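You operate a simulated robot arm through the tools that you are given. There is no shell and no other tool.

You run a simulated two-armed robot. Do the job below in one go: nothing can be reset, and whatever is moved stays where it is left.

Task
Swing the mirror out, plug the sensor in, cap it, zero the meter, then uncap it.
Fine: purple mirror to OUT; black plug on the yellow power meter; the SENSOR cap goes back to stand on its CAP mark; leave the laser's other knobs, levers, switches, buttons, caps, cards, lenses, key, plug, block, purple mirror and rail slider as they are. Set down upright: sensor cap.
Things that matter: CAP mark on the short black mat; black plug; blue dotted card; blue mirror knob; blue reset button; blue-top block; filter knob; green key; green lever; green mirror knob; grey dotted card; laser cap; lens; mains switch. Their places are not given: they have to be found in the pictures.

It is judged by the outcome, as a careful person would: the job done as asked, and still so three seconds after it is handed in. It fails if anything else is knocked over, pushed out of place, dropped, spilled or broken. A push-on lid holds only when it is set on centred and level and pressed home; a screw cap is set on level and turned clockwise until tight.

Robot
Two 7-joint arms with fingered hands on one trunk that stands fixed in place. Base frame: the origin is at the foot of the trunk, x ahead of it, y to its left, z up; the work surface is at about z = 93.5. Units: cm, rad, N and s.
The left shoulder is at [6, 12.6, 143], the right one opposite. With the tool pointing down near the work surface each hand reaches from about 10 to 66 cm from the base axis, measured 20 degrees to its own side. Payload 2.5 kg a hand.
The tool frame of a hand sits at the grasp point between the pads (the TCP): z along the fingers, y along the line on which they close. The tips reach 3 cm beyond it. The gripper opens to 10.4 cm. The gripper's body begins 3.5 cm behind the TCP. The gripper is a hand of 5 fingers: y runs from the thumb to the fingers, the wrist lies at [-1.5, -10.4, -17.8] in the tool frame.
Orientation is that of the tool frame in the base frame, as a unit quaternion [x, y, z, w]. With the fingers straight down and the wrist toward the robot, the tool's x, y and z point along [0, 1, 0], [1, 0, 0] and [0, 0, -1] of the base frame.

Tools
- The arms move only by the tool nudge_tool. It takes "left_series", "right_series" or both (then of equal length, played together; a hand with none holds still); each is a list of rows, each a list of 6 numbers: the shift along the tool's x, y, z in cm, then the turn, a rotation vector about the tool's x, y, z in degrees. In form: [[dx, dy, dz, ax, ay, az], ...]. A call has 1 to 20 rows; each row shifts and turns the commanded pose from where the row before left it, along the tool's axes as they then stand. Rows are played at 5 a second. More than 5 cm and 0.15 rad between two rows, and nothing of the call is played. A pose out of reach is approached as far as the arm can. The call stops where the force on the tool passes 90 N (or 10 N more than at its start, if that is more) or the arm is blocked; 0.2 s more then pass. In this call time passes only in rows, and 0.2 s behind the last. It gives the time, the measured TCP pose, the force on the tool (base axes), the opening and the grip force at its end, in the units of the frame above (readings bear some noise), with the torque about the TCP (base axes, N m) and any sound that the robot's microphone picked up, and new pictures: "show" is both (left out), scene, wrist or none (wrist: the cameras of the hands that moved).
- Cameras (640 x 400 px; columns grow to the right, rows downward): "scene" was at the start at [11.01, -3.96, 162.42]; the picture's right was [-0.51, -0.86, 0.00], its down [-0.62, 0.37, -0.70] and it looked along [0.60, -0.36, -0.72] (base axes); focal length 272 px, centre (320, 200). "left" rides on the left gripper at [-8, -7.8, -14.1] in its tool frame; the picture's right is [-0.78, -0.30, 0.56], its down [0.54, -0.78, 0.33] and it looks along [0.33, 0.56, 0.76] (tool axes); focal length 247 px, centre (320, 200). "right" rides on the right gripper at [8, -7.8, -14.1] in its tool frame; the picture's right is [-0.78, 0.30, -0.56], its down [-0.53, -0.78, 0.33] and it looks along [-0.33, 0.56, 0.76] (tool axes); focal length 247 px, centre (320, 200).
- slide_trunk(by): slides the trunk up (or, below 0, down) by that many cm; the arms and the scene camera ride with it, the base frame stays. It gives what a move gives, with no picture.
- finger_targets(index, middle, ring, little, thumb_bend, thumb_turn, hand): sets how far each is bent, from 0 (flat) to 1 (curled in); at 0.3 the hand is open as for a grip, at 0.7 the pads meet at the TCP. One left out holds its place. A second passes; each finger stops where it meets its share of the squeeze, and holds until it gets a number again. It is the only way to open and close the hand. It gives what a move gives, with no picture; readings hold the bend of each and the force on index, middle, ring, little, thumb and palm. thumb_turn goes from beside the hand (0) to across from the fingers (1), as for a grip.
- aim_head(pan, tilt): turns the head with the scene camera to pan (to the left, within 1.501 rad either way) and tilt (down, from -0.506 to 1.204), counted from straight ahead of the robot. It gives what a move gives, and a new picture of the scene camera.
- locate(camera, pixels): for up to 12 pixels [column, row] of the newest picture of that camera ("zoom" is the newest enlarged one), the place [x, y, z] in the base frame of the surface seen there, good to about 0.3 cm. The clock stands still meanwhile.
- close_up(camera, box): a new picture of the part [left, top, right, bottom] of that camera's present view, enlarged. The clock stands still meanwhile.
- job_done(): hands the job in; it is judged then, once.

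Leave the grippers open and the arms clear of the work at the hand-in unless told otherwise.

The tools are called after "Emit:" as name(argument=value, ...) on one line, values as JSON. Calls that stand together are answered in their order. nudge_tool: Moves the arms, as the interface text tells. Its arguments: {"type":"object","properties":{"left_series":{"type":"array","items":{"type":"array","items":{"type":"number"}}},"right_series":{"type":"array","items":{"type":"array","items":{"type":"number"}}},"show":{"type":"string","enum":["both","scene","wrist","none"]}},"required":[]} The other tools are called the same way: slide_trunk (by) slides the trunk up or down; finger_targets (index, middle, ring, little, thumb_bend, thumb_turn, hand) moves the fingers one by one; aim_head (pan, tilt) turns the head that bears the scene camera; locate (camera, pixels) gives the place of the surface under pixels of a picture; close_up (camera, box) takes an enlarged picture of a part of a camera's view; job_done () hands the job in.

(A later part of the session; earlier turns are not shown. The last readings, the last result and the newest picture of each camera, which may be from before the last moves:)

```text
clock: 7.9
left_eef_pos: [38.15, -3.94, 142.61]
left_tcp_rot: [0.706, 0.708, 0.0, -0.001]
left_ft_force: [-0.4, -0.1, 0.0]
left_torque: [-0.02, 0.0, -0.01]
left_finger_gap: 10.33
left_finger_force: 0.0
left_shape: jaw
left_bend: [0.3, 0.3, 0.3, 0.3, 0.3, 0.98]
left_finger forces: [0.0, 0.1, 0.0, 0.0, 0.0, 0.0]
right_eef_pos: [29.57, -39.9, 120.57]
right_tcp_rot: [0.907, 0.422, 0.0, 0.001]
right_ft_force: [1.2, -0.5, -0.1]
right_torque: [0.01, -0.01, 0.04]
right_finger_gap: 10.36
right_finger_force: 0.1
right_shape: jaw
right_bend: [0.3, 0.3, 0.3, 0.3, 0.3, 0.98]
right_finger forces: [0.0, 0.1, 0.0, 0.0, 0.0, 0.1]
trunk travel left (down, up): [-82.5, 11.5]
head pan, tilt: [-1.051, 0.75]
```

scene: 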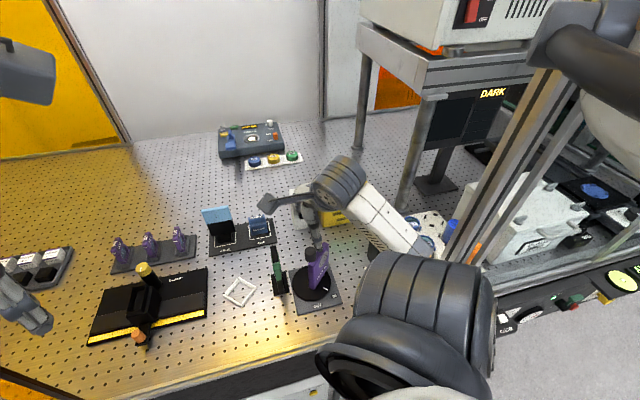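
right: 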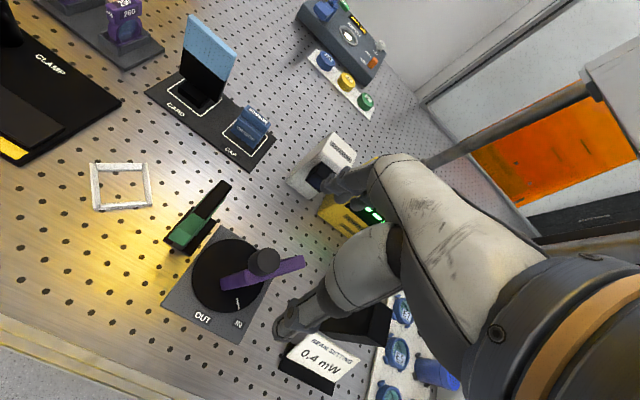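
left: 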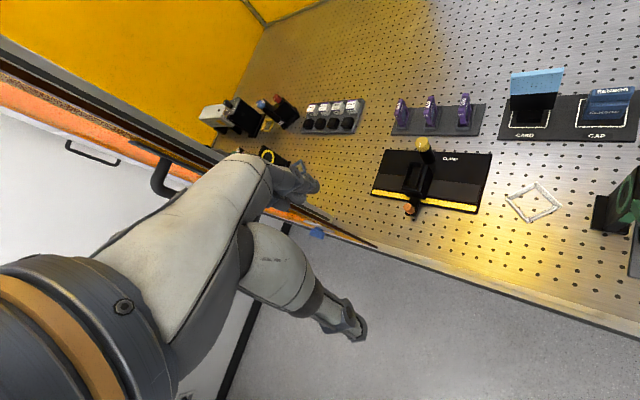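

The hand is above the knob at z≈120.6. I'll refine the knob's position in the right camera (knob top near (264,262)) and check the forearm height over the black block.

Emit:
close_up(camera="right", box=[200, 220, 330, 320])

Emit:
locate(camera="scene", pixels=[[420, 250], [400, 230], [375, 210], [350, 185], [395, 245], [380, 232]])

```text
4.00 times, centred on (265, 270) of right
```

zoom: 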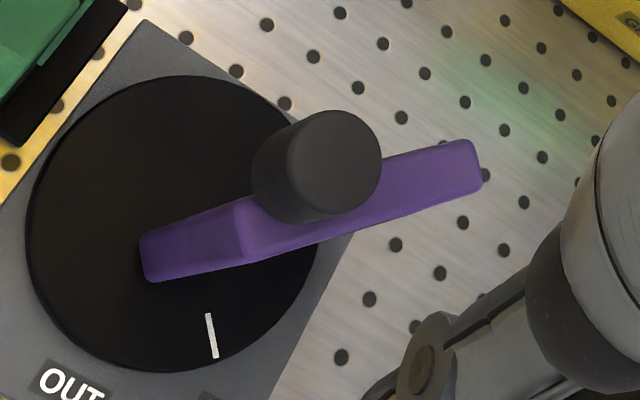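

```text
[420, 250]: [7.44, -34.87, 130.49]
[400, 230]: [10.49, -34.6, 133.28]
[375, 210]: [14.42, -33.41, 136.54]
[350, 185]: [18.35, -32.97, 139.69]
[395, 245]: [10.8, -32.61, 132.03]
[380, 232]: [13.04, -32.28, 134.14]
```

Emit:
locate(camera="zoom", pixels=[[335, 158], [372, 160], [338, 120], [300, 165], [330, 195], [270, 190], [300, 215], [245, 240], [470, 150], [210, 320], [215, 352], [255, 205]])

```text
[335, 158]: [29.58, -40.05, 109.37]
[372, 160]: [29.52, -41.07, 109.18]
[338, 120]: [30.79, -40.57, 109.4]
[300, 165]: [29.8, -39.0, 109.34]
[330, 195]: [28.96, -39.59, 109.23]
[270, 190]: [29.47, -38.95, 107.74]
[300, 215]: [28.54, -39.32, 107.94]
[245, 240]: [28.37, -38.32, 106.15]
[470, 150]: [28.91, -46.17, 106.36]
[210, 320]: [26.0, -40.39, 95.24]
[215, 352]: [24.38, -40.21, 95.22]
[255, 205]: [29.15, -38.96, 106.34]
```

The knob's axis is at about (29.7,-40.0), radius about 1.2, top at 109.37. I'll descend to z≈111.5 with the hand open and check.

Emit:
nudge_tool(right_series=[[0, 0.1, 3, 0, 0, 0], [0, 0.1, 3, 0, 0, 0], [0, 0, 3, 0, 0, 0]], show="both")

Emit:
close_up(camera="right", box=[200, 150, 420, 370])

Emit:
close_up(camera="scene", box=[250, 180, 380, 310])

```text
clock: 8.7
left_eef_pos: [38.12, -4.01, 142.6]
left_tcp_rot: [0.706, 0.708, 0.0, 0.0]
left_ft_force: [0.3, -0.5, 0.1]
left_torque: [0.0, -0.06, -0.02]
left_finger_gap: 10.36
left_finger_force: 0.0
left_shape: jaw
left_bend: [0.3, 0.3, 0.3, 0.3, 0.3, 0.98]
left_finger forces: [0.1, 0.0, 0.0, 0.0, 0.0, 0.0]
right_eef_pos: [29.93, -39.94, 111.4]
right_tcp_rot: [0.906, 0.422, -0.001, 0.001]
right_ft_force: [-0.4, 0.1, -0.1]
right_torque: [0.02, -0.02, -0.02]
right_finger_gap: 10.39
right_finger_force: 0.0
right_shape: jaw
right_bend: [0.3, 0.3, 0.3, 0.3, 0.3, 0.98]
right_finger forces: [0.0, 0.0, 0.0, 0.1, 0.0, 0.1]
trunk travel left (down, up): [-82.5, 11.5]
head pan, tilt: [-1.051, 0.75]
```

scene: 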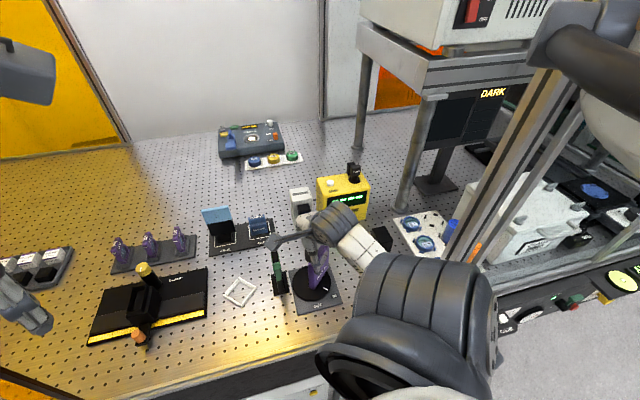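
right: 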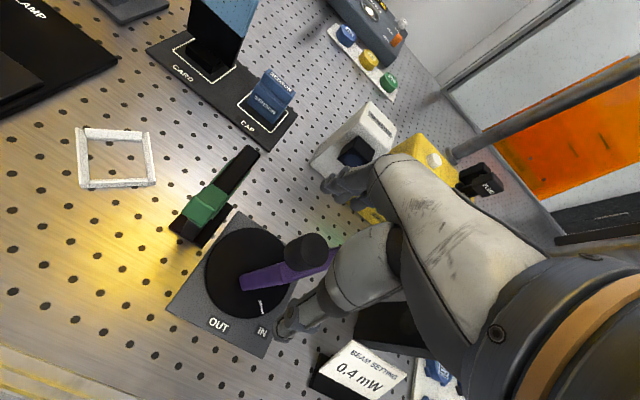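

```text
1.82 times, centred on (310, 260) of right
```

zoom: 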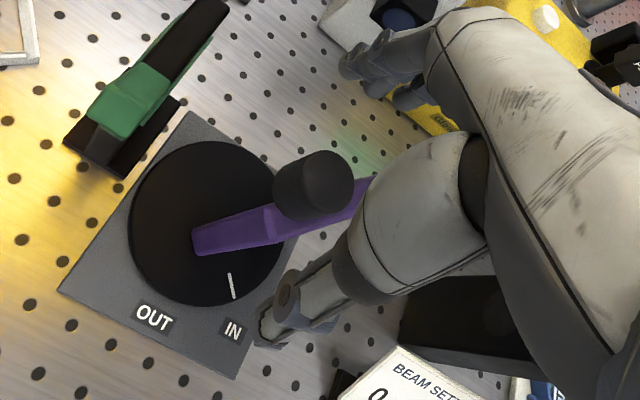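

```text
3.08 times, centred on (315, 245) of scene
```

zoom: 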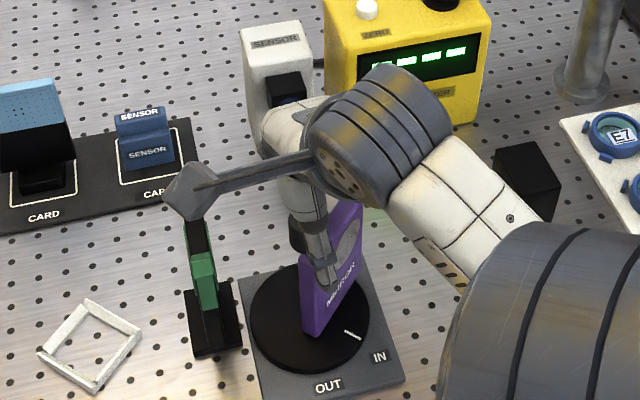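

All clear. I'll descend 1.5 more to z≈109.9, which keeps the tips just above the plate's top at 106.5, then close the thumb, index and middle on the knob.

Emit:
nudge_tool(right_series=[[-0.1, -0.1, 1.5, 0, 0, 0]], show="none")

Emit:
finger_targets(hand="right", index=0.7, middle=0.7, thumb_bend=0.7)

Emit:
close_up(camera="right", box=[200, 150, 420, 370])

```text
clock: 9.1
left_eef_pos: [38.16, -3.92, 142.59]
left_tcp_rot: [0.707, 0.707, 0.0, 0.0]
left_ft_force: [0.6, 0.2, 0.4]
left_torque: [-0.02, -0.01, -0.02]
left_finger_gap: 10.37
left_finger_force: 0.1
left_shape: jaw
left_bend: [0.3, 0.3, 0.3, 0.3, 0.3, 0.98]
left_finger forces: [0.0, 0.1, 0.0, 0.1, 0.1, 0.1]
right_eef_pos: [29.85, -40.11, 110.1]
right_tcp_rot: [0.906, 0.423, -0.001, 0.0]
right_ft_force: [-0.5, -0.3, -0.2]
right_torque: [0.0, -0.02, 0.03]
right_finger_gap: 10.37
right_finger_force: 0.0
right_shape: jaw
right_bend: [0.3, 0.3, 0.3, 0.3, 0.3, 0.98]
right_finger forces: [0.1, 0.0, 0.0, 0.1, 0.0, 0.0]
trunk travel left (down, up): [-82.5, 11.5]
head pan, tilt: [-1.051, 0.75]
```

```text
clock: 10.1
left_eef_pos: [38.25, -4.16, 142.55]
left_tcp_rot: [0.707, 0.708, 0.0, 0.0]
left_ft_force: [-0.9, 0.3, 0.3]
left_torque: [0.0, 0.01, -0.01]
left_finger_gap: 10.34
left_finger_force: 0.0
left_shape: jaw
left_bend: [0.3, 0.3, 0.3, 0.3, 0.3, 0.98]
left_finger forces: [0.0, 0.0, 0.0, 0.0, 0.1, 0.0]
right_eef_pos: [29.76, -40.17, 110.16]
right_tcp_rot: [0.906, 0.423, 0.001, 0.0]
right_ft_force: [3.4, -4.9, -1.9]
right_torque: [-0.08, -0.08, 0.02]
right_finger_gap: 1.94
right_finger_force: 8.1
right_shape: fingers
right_bend: [0.63, 0.65, 0.3, 0.3, 0.64, 0.97]
right_finger forces: [4.9, 5.6, 0.1, 0.1, 5.2, 0.0]
trunk travel left (down, up): [-82.5, 11.5]
head pan, tilt: [-1.051, 0.75]
```

```text
1.82 times, centred on (310, 260) of right
```

zoom: 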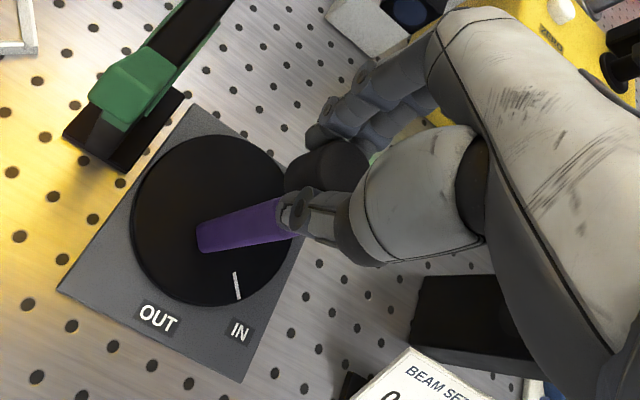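

The fingers hold the knob (index 4.9, middle 5.6, thumb 5.2 N, gap 1.94). I'll turn clockwise in 7° steps, 21° first, then check the white line.

Emit:
nudge_tool(right_series=[[0, 0, 0, 0, 0, 7], [0, 0, 0, 0, 0, 7], [0, 0, 0, 0, 0, 7]], show="wrist")

Emit:
close_up(camera="right", box=[200, 150, 420, 370])

```text
clock: 10.9
left_eef_pos: [38.3, -3.99, 142.5]
left_tcp_rot: [0.706, 0.708, 0.0, 0.0]
left_ft_force: [0.1, -0.5, 0.2]
left_torque: [0.01, -0.02, -0.02]
left_finger_gap: 10.35
left_finger_force: 0.2
left_shape: jaw
left_bend: [0.3, 0.3, 0.3, 0.3, 0.3, 0.98]
left_finger forces: [0.0, 0.0, 0.0, 0.0, 0.0, 0.0]
right_eef_pos: [29.87, -40.1, 109.98]
right_tcp_rot: [0.969, 0.249, 0.0, 0.0]
right_ft_force: [4.8, -6.8, 1.9]
right_torque: [-0.17, -0.06, 0.04]
right_finger_gap: 1.94
right_finger_force: 9.1
right_shape: fingers
right_bend: [0.63, 0.64, 0.3, 0.3, 0.64, 0.97]
right_finger forces: [5.9, 6.8, 0.1, 0.1, 4.9, 0.0]
trunk travel left (down, up): [-82.5, 11.5]
head pan, tilt: [-1.051, 0.75]
```

right: 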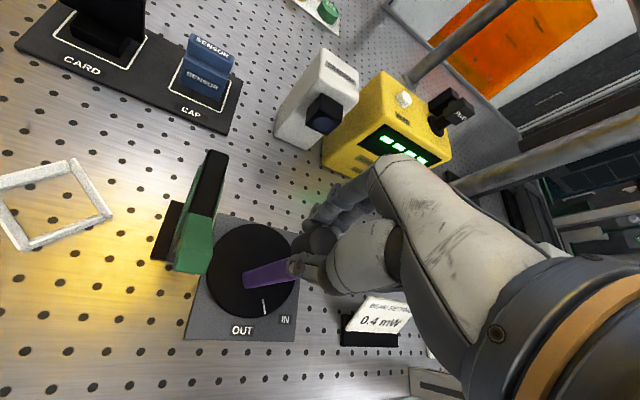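

```text
1.82 times, centred on (310, 260) of right
```

zoom: 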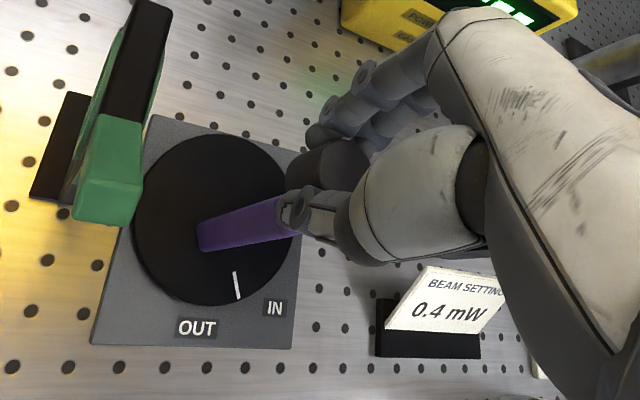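

The disc turns with the hand, and the line is now between IN and OUT. I'll turn another 24°.

Emit:
nudge_tool(right_series=[[0, 0, 0, 0, 0, 8], [0, 0, 0, 0, 0, 8], [0, 0, 0, 0, 0, 8]], show="wrist")

Emit:
close_up(camera="right", box=[200, 150, 420, 370])

```text
clock: 11.7
left_eef_pos: [38.22, -4.08, 142.4]
left_tcp_rot: [0.707, 0.707, -0.001, 0.0]
left_ft_force: [-0.1, 0.3, 0.8]
left_torque: [-0.03, -0.01, -0.02]
left_finger_gap: 10.36
left_finger_force: 0.1
left_shape: jaw
left_bend: [0.3, 0.3, 0.3, 0.3, 0.3, 0.98]
left_finger forces: [0.0, 0.1, 0.1, 0.0, 0.0, 0.0]
right_eef_pos: [29.92, -40.17, 109.99]
right_tcp_rot: [0.999, 0.042, -0.001, 0.0]
right_ft_force: [2.0, -10.2, 2.1]
right_torque: [-0.28, -0.04, 0.07]
right_finger_gap: 1.91
right_finger_force: 9.1
right_shape: fingers
right_bend: [0.62, 0.64, 0.3, 0.3, 0.65, 0.97]
right_finger forces: [7.1, 6.8, 0.0, 0.0, 4.4, 0.0]
trunk travel left (down, up): [-82.5, 11.5]
head pan, tilt: [-1.051, 0.75]
```

right: 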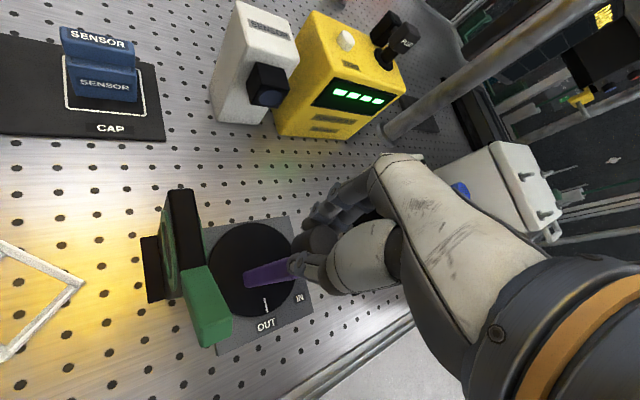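

```text
1.82 times, centred on (310, 260) of right
```

zoom: 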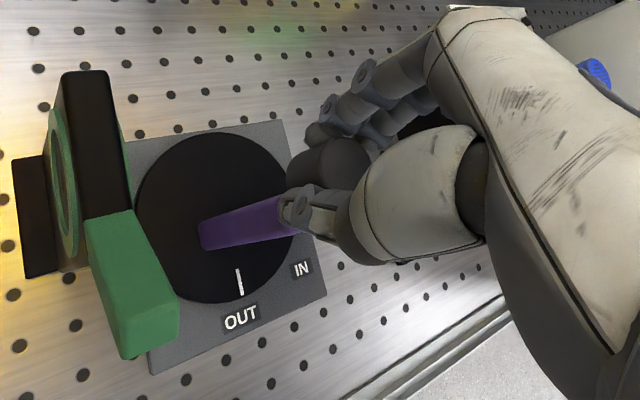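

The line points straight at OUT now (line at (240,282) above OUT at (240,317)). I'll check its direction by measurement.

Emit:
locate(camera="zoom", pixels=[[238, 270], [242, 294], [240, 317], [301, 268], [228, 321], [253, 312], [150, 372], [325, 293], [285, 122], [126, 145]])

```text
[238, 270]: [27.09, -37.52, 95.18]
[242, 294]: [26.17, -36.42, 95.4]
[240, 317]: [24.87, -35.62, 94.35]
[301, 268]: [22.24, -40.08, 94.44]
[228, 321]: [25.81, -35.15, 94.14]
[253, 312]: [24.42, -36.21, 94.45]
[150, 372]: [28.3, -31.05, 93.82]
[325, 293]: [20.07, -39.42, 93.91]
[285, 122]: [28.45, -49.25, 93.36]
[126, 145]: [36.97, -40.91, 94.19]
```

Measured from the axis, the line points about 45° toward +y and the label sits at 42–45°, so the mirror is at OUT. I'll open the fingers, rise straight up, and check that it stays.

Emit:
finger_targets(hand="right", index=0.3, middle=0.3, thumb_bend=0.3)

Emit:
nudge_tool(right_series=[[0, 0, -2, 0, 0, 0], [0, 0, -3, 0, 0, 0], [0, 0, -4, 0, 0, 0], [0, 0, -4, 0, 0, 0]], show="both")

Emit:
close_up(camera="right", box=[180, 200, 340, 350])

```text
clock: 12.7
left_eef_pos: [38.24, -4.1, 142.6]
left_tcp_rot: [0.706, 0.708, 0.001, 0.0]
left_ft_force: [1.2, 0.0, 0.0]
left_torque: [-0.01, -0.01, -0.02]
left_finger_gap: 10.36
left_finger_force: 0.0
left_shape: jaw
left_bend: [0.3, 0.3, 0.3, 0.3, 0.3, 0.98]
left_finger forces: [0.0, 0.1, 0.0, 0.0, 0.0, 0.0]
right_eef_pos: [29.76, -40.06, 109.96]
right_tcp_rot: [0.999, 0.043, 0.0, -0.001]
right_ft_force: [-0.2, 0.2, -0.2]
right_torque: [0.0, 0.01, 0.02]
right_finger_gap: 10.27
right_finger_force: 0.0
right_shape: fingers
right_bend: [0.3, 0.3, 0.3, 0.3, 0.3, 0.97]
right_finger forces: [0.0, 0.0, 0.1, 0.0, 0.1, 0.0]
trunk travel left (down, up): [-82.5, 11.5]
head pan, tilt: [-1.051, 0.75]
```

```text
clock: 13.7
left_eef_pos: [38.17, -3.92, 142.56]
left_tcp_rot: [0.707, 0.708, 0.0, 0.002]
left_ft_force: [0.4, -0.7, 0.2]
left_torque: [0.02, -0.01, -0.05]
left_finger_gap: 10.37
left_finger_force: 0.1
left_shape: jaw
left_bend: [0.3, 0.3, 0.3, 0.3, 0.3, 0.98]
left_finger forces: [0.1, 0.1, 0.1, 0.1, 0.1, 0.0]
right_eef_pos: [29.62, -39.87, 123.1]
right_tcp_rot: [0.999, 0.043, -0.001, 0.0]
right_ft_force: [-0.5, -0.3, -0.5]
right_torque: [-0.05, -0.02, -0.01]
right_finger_gap: 10.29
right_finger_force: 0.1
right_shape: fingers
right_bend: [0.3, 0.3, 0.3, 0.3, 0.3, 0.97]
right_finger forces: [0.0, 0.0, 0.0, 0.0, 0.0, 0.1]
trunk travel left (down, up): [-82.5, 11.5]
head pan, tilt: [-1.051, 0.75]
```

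scene: 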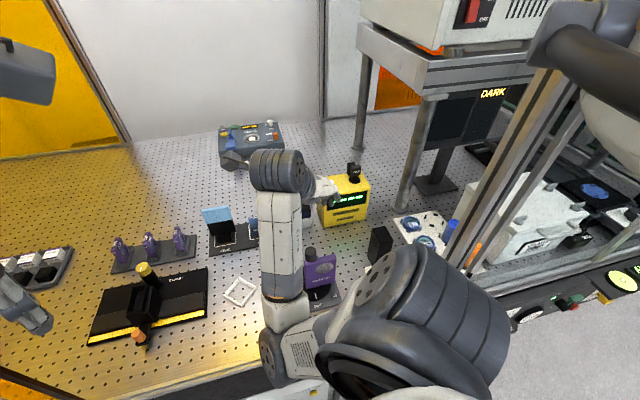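
right: 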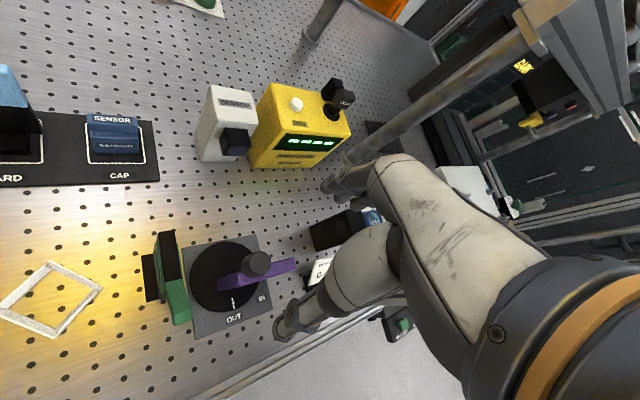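

```text
2.67 times, centred on (260, 275) of right
```

zoom: 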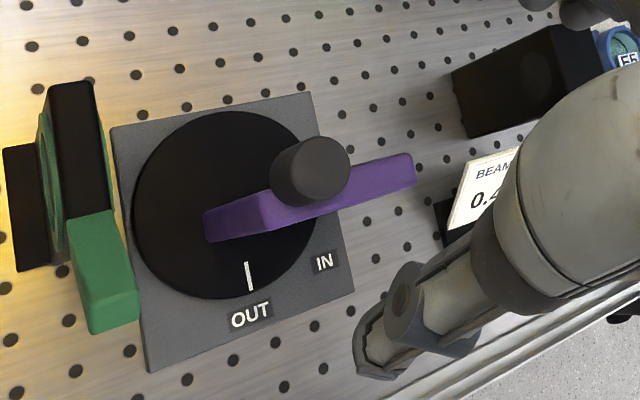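

The mirror stayed at OUT (line right above the OUT label). The arm's elbow has swung inward because of the 85° yaw, so I'll check where it is and that it's clear of things.

Emit:
locate(camera="scene", pixels=[[285, 345], [270, 360], [285, 305], [280, 250], [275, 190], [320, 340], [420, 300], [320, 265]])

Emit:
locate(camera="right", pixels=[[338, 97], [345, 98], [332, 85], [331, 112], [296, 103], [238, 143], [225, 90], [112, 120], [110, 145], [90, 162], [142, 160], [118, 138]])

```text
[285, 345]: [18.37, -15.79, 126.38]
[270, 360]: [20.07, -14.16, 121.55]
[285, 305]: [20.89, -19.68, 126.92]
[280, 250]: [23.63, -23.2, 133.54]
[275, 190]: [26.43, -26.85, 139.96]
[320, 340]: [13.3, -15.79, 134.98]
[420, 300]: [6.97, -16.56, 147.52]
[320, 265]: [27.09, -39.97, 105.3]
```

```text
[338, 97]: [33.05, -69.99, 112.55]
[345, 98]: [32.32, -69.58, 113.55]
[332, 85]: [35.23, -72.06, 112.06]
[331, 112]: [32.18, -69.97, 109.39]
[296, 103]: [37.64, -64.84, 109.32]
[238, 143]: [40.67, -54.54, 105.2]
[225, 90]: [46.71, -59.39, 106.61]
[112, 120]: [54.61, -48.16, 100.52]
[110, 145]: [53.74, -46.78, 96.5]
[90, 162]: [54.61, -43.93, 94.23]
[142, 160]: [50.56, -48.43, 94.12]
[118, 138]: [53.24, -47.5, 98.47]
```

The elbow is at about (18,-15,125), clear of everything. Now a close view of the plug and meter from the right camera.

Emit:
close_up(camera="right", box=[250, 60, 370, 180])

Emit:
close_up(camera="right", box=[310, 65, 370, 125])

Emit:
locate(camera="zoom", pixels=[[320, 200]])

```text
3.33 times, centred on (310, 120) of right
```

zoom: 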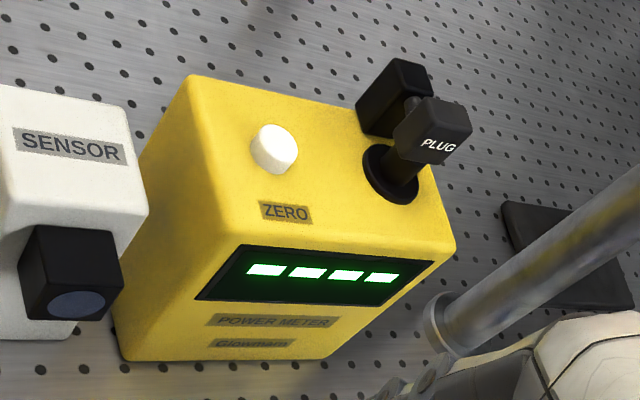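

```text
6.67 times, centred on (340, 95) of right
```

zoom: 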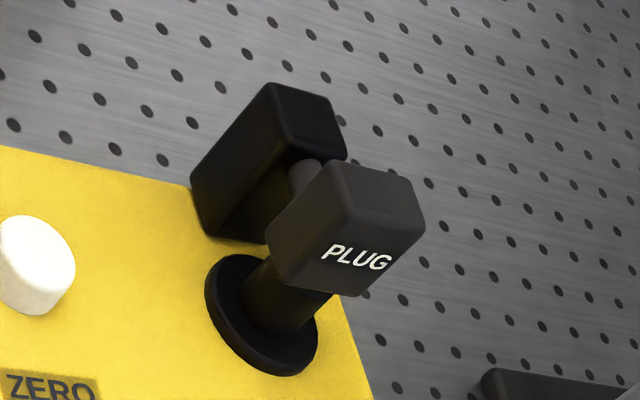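

```text
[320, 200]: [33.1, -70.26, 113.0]
```

The plug block has a short cable running back to a fixed black block, and about 2 cm of stem shows above the socket flange, so it needs to be pressed straight down. Reaching the cap at (54,-48) and the plug will go better with the trunk a bit lower, so first I'll check what is around the left arm.

Emit:
locate(camera="left", pixels=[[100, 120], [60, 150], [170, 180], [300, 210], [250, 165], [240, 110], [280, 110], [100, 60], [340, 230], [330, 115], [160, 60], [310, 235]])

Emit:
aim_head(pan=0.4, tilt=0.8)

```text
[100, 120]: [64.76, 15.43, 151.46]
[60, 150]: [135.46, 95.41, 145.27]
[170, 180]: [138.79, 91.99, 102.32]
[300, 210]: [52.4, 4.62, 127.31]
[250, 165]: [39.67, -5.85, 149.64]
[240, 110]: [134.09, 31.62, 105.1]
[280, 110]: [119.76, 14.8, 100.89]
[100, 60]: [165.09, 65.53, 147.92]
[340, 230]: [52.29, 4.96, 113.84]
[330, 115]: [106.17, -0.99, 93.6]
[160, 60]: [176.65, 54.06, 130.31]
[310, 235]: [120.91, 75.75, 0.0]
```

```text
clock: 15.3
left_eef_pos: [38.15, -4.08, 142.52]
left_tcp_rot: [0.706, 0.708, 0.0, 0.0]
left_ft_force: [1.1, -0.7, -0.8]
left_torque: [0.0, 0.04, 0.04]
left_finger_gap: 10.35
left_finger_force: 0.1
left_shape: jaw
left_bend: [0.3, 0.3, 0.3, 0.3, 0.3, 0.98]
left_finger forces: [0.1, 0.0, 0.0, 0.0, 0.1, 0.0]
right_eef_pos: [29.79, -39.8, 123.0]
right_tcp_rot: [0.999, 0.045, 0.0, 0.0]
right_ft_force: [-0.1, 0.2, -0.2]
right_torque: [-0.03, 0.04, 0.01]
right_finger_gap: 10.27
right_finger_force: 0.0
right_shape: fingers
right_bend: [0.3, 0.3, 0.3, 0.3, 0.3, 0.97]
right_finger forces: [0.0, 0.0, 0.0, 0.0, 0.0, 0.0]
trunk travel left (down, up): [-82.5, 11.5]
head pan, tilt: [0.4, 0.799]
```

scene: 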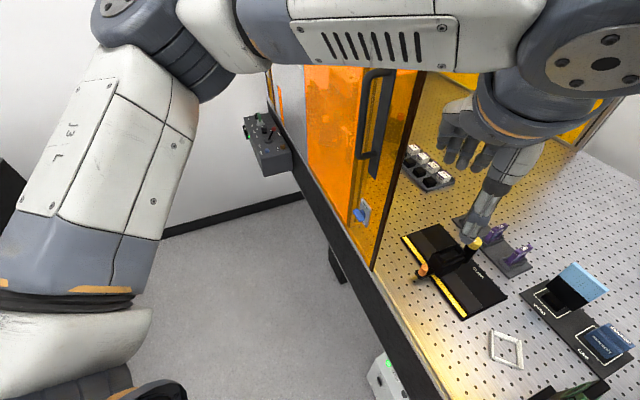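

Emit:
locate(camera="scene", pixels=[[340, 120], [380, 90], [365, 215], [330, 80], [370, 40], [250, 40], [420, 60], [480, 160], [410, 100], [300, 60], [375, 260], [270, 140]])

```text
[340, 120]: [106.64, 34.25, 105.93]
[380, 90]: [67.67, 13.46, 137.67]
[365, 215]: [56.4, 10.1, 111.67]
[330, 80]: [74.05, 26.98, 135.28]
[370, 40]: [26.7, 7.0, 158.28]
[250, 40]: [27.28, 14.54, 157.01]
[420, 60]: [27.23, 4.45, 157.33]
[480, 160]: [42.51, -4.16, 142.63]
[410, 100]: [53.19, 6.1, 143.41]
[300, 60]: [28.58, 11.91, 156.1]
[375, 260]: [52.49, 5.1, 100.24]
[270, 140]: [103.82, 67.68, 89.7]
```

The door panel edge is at (52.5,5), well away from the left hand, and nothing tall stands below either arm. I'll raise the right hand 10, then slide the trunk down 12, so the right hand ends near z≈121.

Emit:
nudge_tool(right_series=[[0, 0, -3.5, 0, 0, 0], [0, 0, -3.5, 0, 0, 0], [0, 0, -3.5, 0, 0, 0]], show="none")

Emit:
slide_trunk(by=-12)

Emit:
aim_head(pan=-1.05, tilt=0.7)

```text
clock: 16.1
left_eef_pos: [38.32, -4.01, 142.58]
left_tcp_rot: [0.706, 0.708, 0.0, 0.0]
left_ft_force: [0.4, -1.1, 0.0]
left_torque: [0.01, 0.02, 0.03]
left_finger_gap: 10.34
left_finger_force: 0.1
left_shape: jaw
left_bend: [0.3, 0.3, 0.3, 0.3, 0.3, 0.98]
left_finger forces: [0.0, 0.0, 0.0, 0.1, 0.0, 0.0]
right_eef_pos: [29.84, -39.81, 133.55]
right_tcp_rot: [0.999, 0.044, -0.002, 0.0]
right_ft_force: [0.3, -0.7, 0.1]
right_torque: [0.02, 0.02, -0.01]
right_finger_gap: 10.28
right_finger_force: 0.1
right_shape: fingers
right_bend: [0.3, 0.3, 0.3, 0.3, 0.3, 0.97]
right_finger forces: [0.0, 0.1, 0.0, 0.1, 0.0, 0.1]
trunk travel left (down, up): [-82.5, 11.5]
head pan, tilt: [0.4, 0.799]
```

```text
clock: 17.6
left_eef_pos: [38.08, -4.06, 130.53]
left_tcp_rot: [0.707, 0.708, -0.001, -0.001]
left_ft_force: [0.3, 0.1, 0.7]
left_torque: [0.01, 0.03, 0.02]
left_finger_gap: 10.34
left_finger_force: 0.1
left_shape: jaw
left_bend: [0.3, 0.3, 0.3, 0.3, 0.3, 0.98]
left_finger forces: [0.0, 0.1, 0.1, 0.0, 0.0, 0.0]
right_eef_pos: [29.67, -40.05, 121.68]
right_tcp_rot: [0.999, 0.044, 0.0, 0.0]
right_ft_force: [0.2, 0.3, 0.7]
right_torque: [-0.03, -0.02, 0.0]
right_finger_gap: 10.28
right_finger_force: 0.0
right_shape: fingers
right_bend: [0.3, 0.3, 0.3, 0.3, 0.3, 0.97]
right_finger forces: [0.1, 0.0, 0.0, 0.0, 0.0, 0.0]
trunk travel left (down, up): [-70.5, 23.5]
head pan, tilt: [0.4, 0.799]
```

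```text
clock: 19.2
left_eef_pos: [38.2, -3.98, 130.64]
left_tcp_rot: [0.707, 0.707, 0.001, 0.0]
left_ft_force: [-0.4, 0.3, 0.3]
left_torque: [0.0, 0.02, 0.0]
left_finger_gap: 10.35
left_finger_force: 0.1
left_shape: jaw
left_bend: [0.3, 0.3, 0.3, 0.3, 0.3, 0.98]
left_finger forces: [0.1, 0.1, 0.1, 0.0, 0.0, 0.1]
right_eef_pos: [29.68, -40.08, 121.6]
right_tcp_rot: [0.999, 0.044, 0.0, 0.0]
right_ft_force: [0.0, -0.1, -1.1]
right_torque: [0.0, -0.02, -0.01]
right_finger_gap: 10.3
right_finger_force: 0.0
right_shape: fingers
right_bend: [0.3, 0.3, 0.3, 0.3, 0.3, 0.97]
right_finger forces: [0.0, 0.0, 0.0, 0.0, 0.0, 0.0]
trunk travel left (down, up): [-70.5, 23.5]
head pan, tilt: [-1.051, 0.7]
```

scene: 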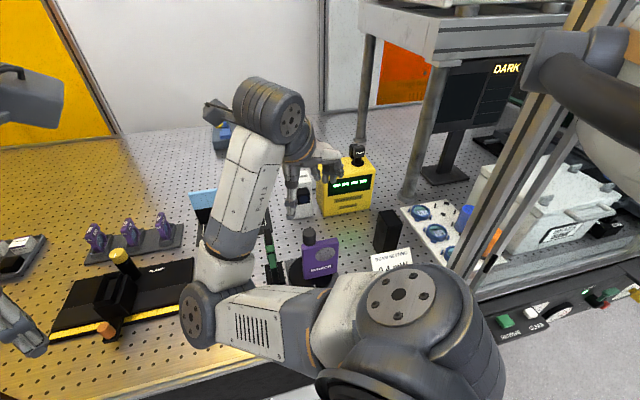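

The elbow appears near (200,305) in the picture. I'll measure it against the rail/clamp below it.

Emit:
locate(camera="scene", pixels=[[195, 315], [215, 270], [240, 220], [260, 120], [260, 320], [125, 260], [110, 285], [100, 330], [357, 155], [330, 170], [350, 185], [370, 165]])

Emit:
close_up(camera="scene", box=[270, 130, 390, 230])

```text
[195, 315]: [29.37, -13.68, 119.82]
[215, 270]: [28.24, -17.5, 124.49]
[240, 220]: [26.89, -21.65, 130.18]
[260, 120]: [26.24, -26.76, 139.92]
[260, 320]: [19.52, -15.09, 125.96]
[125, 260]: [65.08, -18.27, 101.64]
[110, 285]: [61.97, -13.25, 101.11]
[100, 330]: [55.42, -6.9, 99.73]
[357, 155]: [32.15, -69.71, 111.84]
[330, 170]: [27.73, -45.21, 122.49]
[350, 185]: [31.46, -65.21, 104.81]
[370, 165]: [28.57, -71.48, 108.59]
```

```text
4.00 times, centred on (330, 180) of scene
```

zoom: 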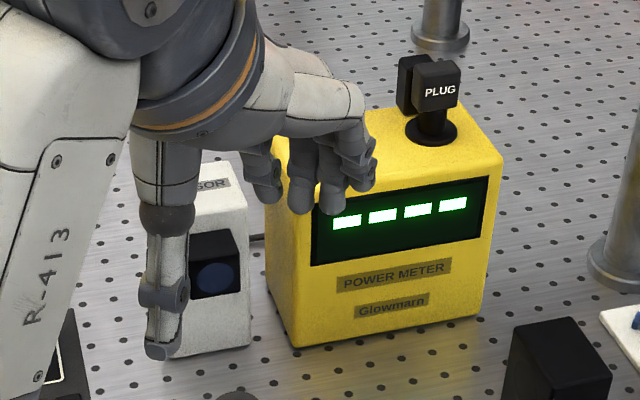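

The elbow is at (29,-14,120), clear of the rail and of the left hand. I'll yaw back 20° so the hand points along the reach to the meter, then move out over the meter at z≈121.6.

Emit:
nudge_tool(right_series=[[0, 0, 0, 0, 0, -6.7], [0, 0, 0, 0, 0, -6.7], [0, 0, 0, 0, 0, -6.6], [-1.32, 3.63, 0, 0, 0, 0], [-1.32, 3.63, 0, 0, 0, 0], [-1.32, 3.63, 0, 0, 0, 0], [-1.32, 3.63, 0, 0, 0, 0], [-1.32, 3.63, 0, 0, 0, 0]], show="both")

```text
clock: 21.0
left_eef_pos: [38.06, -4.05, 130.69]
left_tcp_rot: [0.708, 0.707, 0.0, 0.001]
left_ft_force: [0.4, 0.4, -0.2]
left_torque: [-0.01, 0.02, -0.01]
left_finger_gap: 10.37
left_finger_force: 0.0
left_shape: jaw
left_bend: [0.3, 0.3, 0.3, 0.3, 0.3, 0.98]
left_finger forces: [0.0, 0.0, 0.1, 0.1, 0.0, 0.0]
right_eef_pos: [31.31, -59.14, 121.65]
right_tcp_rot: [0.976, 0.216, 0.0, 0.0]
right_ft_force: [0.4, 0.6, 0.4]
right_torque: [0.01, 0.01, 0.01]
right_finger_gap: 10.27
right_finger_force: 0.0
right_shape: fingers
right_bend: [0.3, 0.3, 0.3, 0.3, 0.3, 0.97]
right_finger forces: [0.0, 0.1, 0.0, 0.0, 0.0, 0.0]
trunk travel left (down, up): [-70.5, 23.5]
head pan, tilt: [-1.051, 0.7]
```

scene: 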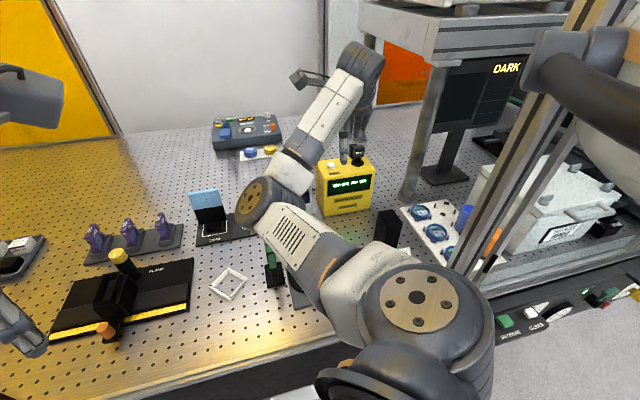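
right: 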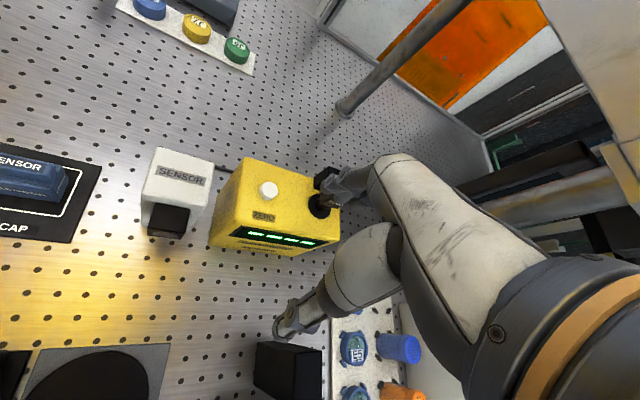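

The elbow now hangs over the mirror and green lever area. I'll measure its height there before going on.

Emit:
locate(camera="scene", pixels=[[255, 205], [270, 235], [285, 190], [300, 160], [310, 250], [265, 185], [330, 110], [350, 65], [300, 270], [247, 215]])

Emit:
close_up(camera="scene", box=[220, 150, 340, 310])

```text
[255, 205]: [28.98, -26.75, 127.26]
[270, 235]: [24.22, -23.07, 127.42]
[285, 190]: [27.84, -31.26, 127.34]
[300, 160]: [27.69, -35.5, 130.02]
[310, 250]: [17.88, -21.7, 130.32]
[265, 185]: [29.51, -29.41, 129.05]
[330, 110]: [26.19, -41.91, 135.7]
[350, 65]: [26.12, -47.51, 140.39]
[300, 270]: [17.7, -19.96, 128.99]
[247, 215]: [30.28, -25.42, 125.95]
```

```text
2.50 times, centred on (280, 230) of scene
```

zoom: 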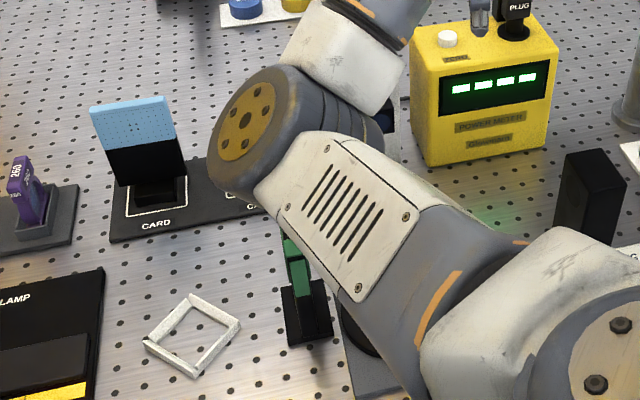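

The elbow underside is around z≈118, well above the green lever (110). Next I'll close all the fingers into a pinch to make a firm pressing tip and look at it.

Emit:
finger_targets(hand="right", index=0.7, middle=0.7, ring=0.7, little=0.7, thumb_bend=0.7)

Emit:
close_up(camera="right", box=[230, 130, 430, 330])

Emit:
close_up(camera="scene", box=[300, 40, 400, 220])

```text
clock: 22.0
left_eef_pos: [38.25, -3.98, 130.8]
left_tcp_rot: [0.707, 0.708, 0.0, -0.001]
left_ft_force: [0.0, -0.3, 0.5]
left_torque: [0.0, 0.0, -0.02]
left_finger_gap: 10.36
left_finger_force: 0.0
left_shape: jaw
left_bend: [0.3, 0.3, 0.3, 0.3, 0.3, 0.98]
left_finger forces: [0.0, 0.0, 0.0, 0.0, 0.1, 0.1]
right_eef_pos: [31.29, -58.99, 121.68]
right_tcp_rot: [0.976, 0.217, 0.0, 0.0]
right_ft_force: [0.2, 0.5, 0.3]
right_torque: [0.0, 0.0, -0.03]
right_finger_gap: 0.15
right_finger_force: 0.0
right_shape: fingers
right_bend: [0.7, 0.7, 0.7, 0.7, 0.7, 0.97]
right_finger forces: [0.1, 0.0, 0.0, 0.0, 0.0, 0.0]
trunk travel left (down, up): [-70.5, 23.5]
head pan, tilt: [-1.051, 0.7]
```

```text
2.00 times, centred on (330, 230) of right
```

zoom: 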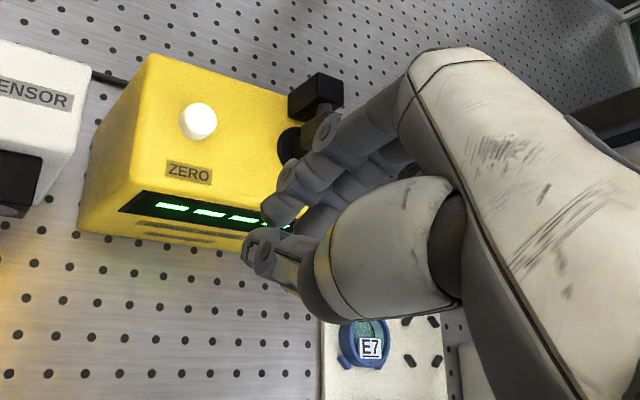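

```text
2.22 times, centred on (350, 130) of scene
```

zoom: 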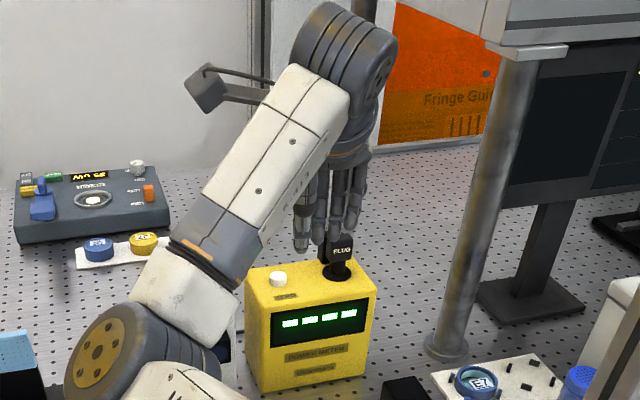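

The pinch is formed. Now I'll move it over the plug at the same height (tips ≈118.6, plug top 114) and then measure where the tips are.

Emit:
nudge_tool(right_series=[[-1.33, 3.68, 0, 0, 0, 0], [-1.33, 3.68, 0, 0, 0, 0], [-1.33, 3.68, 0, 0, 0, 0]], show="both")

Emit:
close_up(camera="right", box=[230, 150, 390, 310])

Emit:
locate(camera="zoom", pixels=[[320, 200]])

```text
clock: 22.8
left_eef_pos: [38.15, -4.2, 130.58]
left_tcp_rot: [0.707, 0.707, 0.0, 0.0]
left_ft_force: [0.2, -0.1, -0.6]
left_torque: [0.0, -0.02, 0.02]
left_finger_gap: 10.34
left_finger_force: 0.0
left_shape: jaw
left_bend: [0.3, 0.3, 0.3, 0.3, 0.3, 0.98]
left_finger forces: [0.0, 0.0, 0.1, 0.1, 0.0, 0.0]
right_eef_pos: [32.29, -70.96, 121.38]
right_tcp_rot: [0.977, 0.215, 0.0, 0.0]
right_ft_force: [-0.6, -1.2, -0.6]
right_torque: [-0.02, 0.03, 0.01]
right_finger_gap: 0.14
right_finger_force: 0.1
right_shape: fingers
right_bend: [0.7, 0.7, 0.7, 0.7, 0.7, 0.97]
right_finger forces: [0.0, 0.0, 0.1, 0.0, 0.0, 0.0]
trunk travel left (down, up): [-70.5, 23.5]
head pan, tilt: [-1.051, 0.7]
```

scene: 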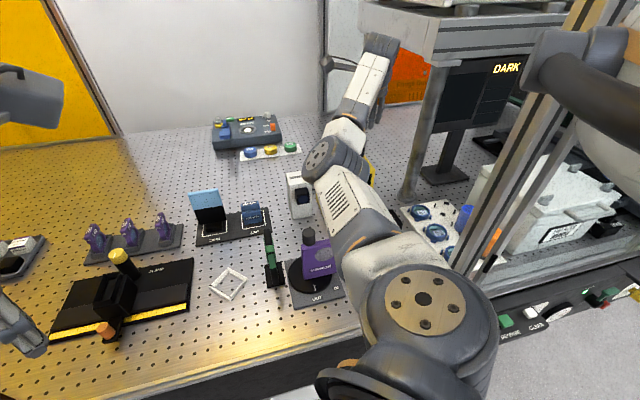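
right: 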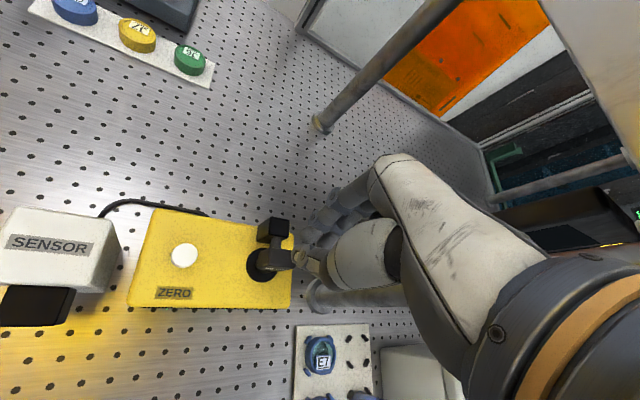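

```text
2.50 times, centred on (310, 230) of right
```

zoom: 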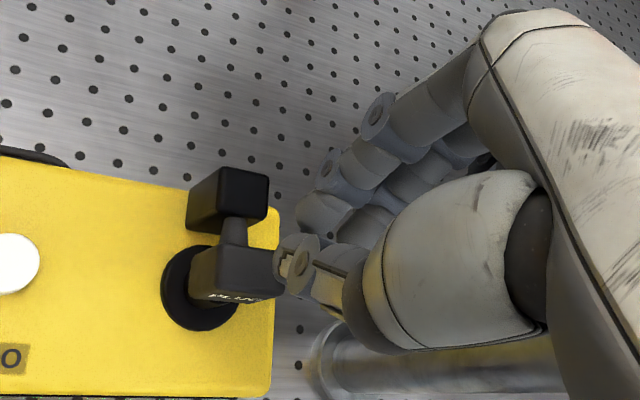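

```text
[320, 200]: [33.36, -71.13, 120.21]
```

The plug's top shows at (235,265) in this zoom and the fingertips at about (290,270). I'll measure both so I can centre the press.

Emit:
locate(camera="zoom", pixels=[[283, 262], [285, 285], [302, 215], [325, 232], [300, 250], [235, 262], [200, 285], [265, 285], [215, 250], [262, 255], [248, 185], [190, 300]])

```text
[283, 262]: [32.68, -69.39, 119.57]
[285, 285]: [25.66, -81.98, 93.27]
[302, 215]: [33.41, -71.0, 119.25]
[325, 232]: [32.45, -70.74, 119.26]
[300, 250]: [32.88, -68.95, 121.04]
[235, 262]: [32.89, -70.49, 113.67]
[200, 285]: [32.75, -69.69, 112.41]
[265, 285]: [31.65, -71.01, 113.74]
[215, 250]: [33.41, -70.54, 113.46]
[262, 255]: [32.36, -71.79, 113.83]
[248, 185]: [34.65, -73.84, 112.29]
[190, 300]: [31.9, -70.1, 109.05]
```

The pinch tips are centred on the TCP, and the plug top's centre is about (32.4,-70.8). I'll go down to just above the plug (TCP z≈117.6) first.

Emit:
nudge_tool(right_series=[[0.17, -0.1, 1.5, 0, 0, 0], [0, 0, 1.5, 0, 0, 0], [0, 0, 0.8, 0, 0, 0]], show="wrist")

Emit:
close_up(camera="right", box=[230, 150, 390, 310])

Emit:
close_up(camera="scene", box=[320, 100, 400, 200])

```text
clock: 23.6
left_eef_pos: [38.16, -4.12, 130.63]
left_tcp_rot: [0.707, 0.708, 0.0, 0.0]
left_ft_force: [-0.7, 0.4, -0.4]
left_torque: [0.02, 0.0, 0.03]
left_finger_gap: 10.34
left_finger_force: 0.0
left_shape: jaw
left_bend: [0.3, 0.3, 0.3, 0.3, 0.3, 0.98]
left_finger forces: [0.0, 0.0, 0.1, 0.1, 0.0, 0.1]
right_eef_pos: [32.55, -70.86, 117.78]
right_tcp_rot: [0.976, 0.216, 0.0, 0.0]
right_ft_force: [-0.1, -0.1, -0.2]
right_torque: [-0.01, 0.0, 0.01]
right_finger_gap: 0.1
right_finger_force: 0.0
right_shape: fingers
right_bend: [0.7, 0.7, 0.7, 0.7, 0.7, 0.97]
right_finger forces: [0.0, 0.0, 0.0, 0.0, 0.0, 0.1]
trunk travel left (down, up): [-70.5, 23.5]
head pan, tilt: [-1.051, 0.7]
```

right: 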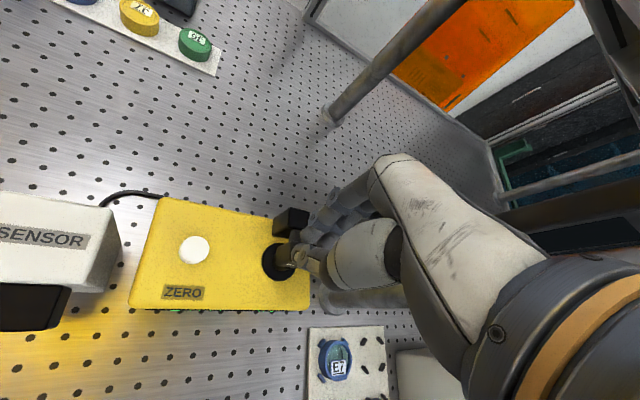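

```text
2.50 times, centred on (310, 230) of right
```

zoom: 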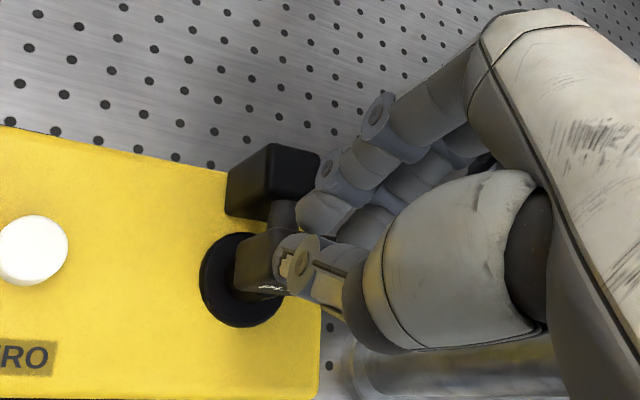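

```text
4.00 times, centred on (360, 150) of scene
```

zoom: 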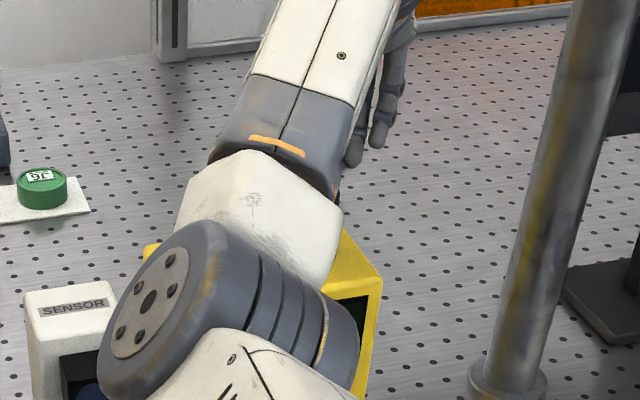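

The tips are about 1 above the plug and the hand is clear of the rear block. I'll press down in small steps and watch the force.

Emit:
nudge_tool(right_series=[[0, 0, 0.5, 0, 0, 0], [0, 0, 0.5, 0, 0, 0], [0, 0, 0.3, 0, 0, 0]], show="none")

```text
clock: 24.4
left_eef_pos: [38.18, -3.97, 130.59]
left_tcp_rot: [0.707, 0.708, 0.0, 0.0]
left_ft_force: [0.5, -0.5, -0.1]
left_torque: [0.01, 0.01, 0.0]
left_finger_gap: 10.35
left_finger_force: 0.0
left_shape: jaw
left_bend: [0.3, 0.3, 0.3, 0.3, 0.3, 0.98]
left_finger forces: [0.0, 0.0, 0.0, 0.1, 0.0, 0.0]
right_eef_pos: [32.69, -70.81, 116.53]
right_tcp_rot: [0.977, 0.216, 0.0, 0.0]
right_ft_force: [0.3, 0.3, 0.4]
right_torque: [0.01, 0.02, 0.03]
right_finger_gap: 0.11
right_finger_force: 0.5
right_shape: fingers
right_bend: [0.7, 0.7, 0.7, 0.7, 0.7, 0.97]
right_finger forces: [0.0, 0.0, 0.0, 0.0, 0.6, 0.0]
trunk travel left (down, up): [-70.5, 23.5]
head pan, tilt: [-1.051, 0.7]
```

There may be a first touch on the thumb (0.6 N) at z=116.5. I'll continue in steps of 0.3.

Emit:
nudge_tool(right_series=[[0, 0, 0.3, 0, 0, 0], [0, 0, 0.3, 0, 0, 0]], show="none")

```text
clock: 25.0
left_eef_pos: [38.16, -4.08, 130.62]
left_tcp_rot: [0.707, 0.708, 0.0, 0.0]
left_ft_force: [0.5, 0.0, -0.3]
left_torque: [0.0, -0.01, 0.03]
left_finger_gap: 10.36
left_finger_force: 0.1
left_shape: jaw
left_bend: [0.3, 0.3, 0.3, 0.3, 0.3, 0.98]
left_finger forces: [0.0, 0.0, 0.0, 0.1, 0.0, 0.0]
right_eef_pos: [32.66, -70.61, 115.85]
right_tcp_rot: [0.976, 0.217, 0.001, -0.001]
right_ft_force: [-0.6, -0.7, -0.1]
right_torque: [0.0, 0.02, 0.0]
right_finger_gap: 0.1
right_finger_force: 0.4
right_shape: fingers
right_bend: [0.7, 0.7, 0.7, 0.7, 0.7, 0.98]
right_finger forces: [0.0, 0.1, 0.0, 0.0, 0.6, 0.0]
trunk travel left (down, up): [-70.5, 23.5]
head pan, tilt: [-1.051, 0.7]
```

No force yet, so I'll look before going lower.

Emit:
close_up(camera="right", box=[240, 170, 360, 290])

Emit:
locate(camera="zoom", pixels=[[320, 200], [280, 260], [240, 250], [330, 260], [300, 180], [360, 180]])

```text
3.33 times, centred on (300, 230) of right
```

zoom: 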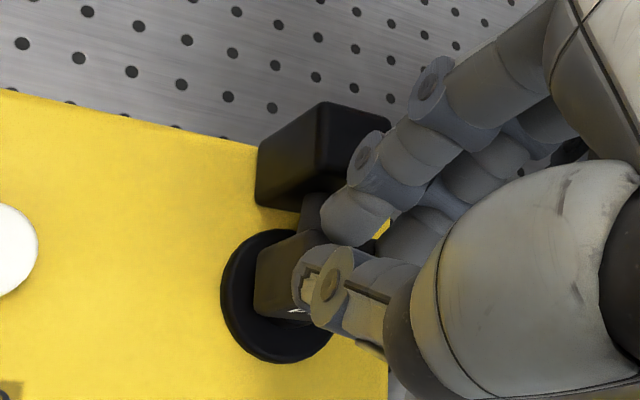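

```text
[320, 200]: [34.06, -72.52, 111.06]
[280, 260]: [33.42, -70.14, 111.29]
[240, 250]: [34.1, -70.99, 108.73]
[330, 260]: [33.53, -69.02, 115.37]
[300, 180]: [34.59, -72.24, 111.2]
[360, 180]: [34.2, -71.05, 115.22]
```

Emit:
locate(camera="zoom", pixels=[[298, 275], [308, 300], [335, 225], [330, 205], [350, 235], [390, 245], [310, 262], [292, 245], [265, 265], [290, 310], [420, 220], [280, 245]])

```text
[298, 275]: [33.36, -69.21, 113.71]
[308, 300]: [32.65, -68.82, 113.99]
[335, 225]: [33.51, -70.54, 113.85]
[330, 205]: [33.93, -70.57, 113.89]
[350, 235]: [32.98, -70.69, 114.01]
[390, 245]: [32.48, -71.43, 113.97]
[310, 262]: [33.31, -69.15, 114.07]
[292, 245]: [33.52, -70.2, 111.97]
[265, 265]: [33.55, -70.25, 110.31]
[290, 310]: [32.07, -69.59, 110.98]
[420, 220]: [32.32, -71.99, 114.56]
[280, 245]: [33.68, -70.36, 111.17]
```

The tips are at z≈113.7, just about touching, but the pinch sits slightly left and front of the plug's centre. I'll lift 0.4, shift it over the centre, and press again in small steps.

Emit:
nudge_tool(right_series=[[0, 0, -0.4, 0, 0, 0], [-0.3, 0.35, 0, 0, 0, 0], [0, 0, 0.4, 0, 0, 0], [0, 0, 0.3, 0, 0, 0]], show="none")

```text
clock: 26.0
left_eef_pos: [38.06, -4.05, 130.63]
left_tcp_rot: [0.706, 0.708, 0.0, 0.0]
left_ft_force: [0.0, 0.0, 0.7]
left_torque: [-0.01, 0.0, 0.0]
left_finger_gap: 10.37
left_finger_force: 0.0
left_shape: jaw
left_bend: [0.3, 0.3, 0.3, 0.3, 0.3, 0.98]
left_finger forces: [0.0, 0.0, 0.0, 0.1, 0.0, 0.0]
right_eef_pos: [32.48, -71.19, 115.53]
right_tcp_rot: [0.976, 0.217, 0.0, 0.0]
right_ft_force: [0.3, 0.0, 1.0]
right_torque: [0.02, 0.03, -0.01]
right_finger_gap: 0.1
right_finger_force: 0.7
right_shape: fingers
right_bend: [0.7, 0.7, 0.7, 0.7, 0.7, 0.98]
right_finger forces: [0.1, 0.0, 0.1, 0.1, 1.0, 0.1]
trunk travel left (down, up): [-70.5, 23.5]
head pan, tilt: [-1.051, 0.7]
```

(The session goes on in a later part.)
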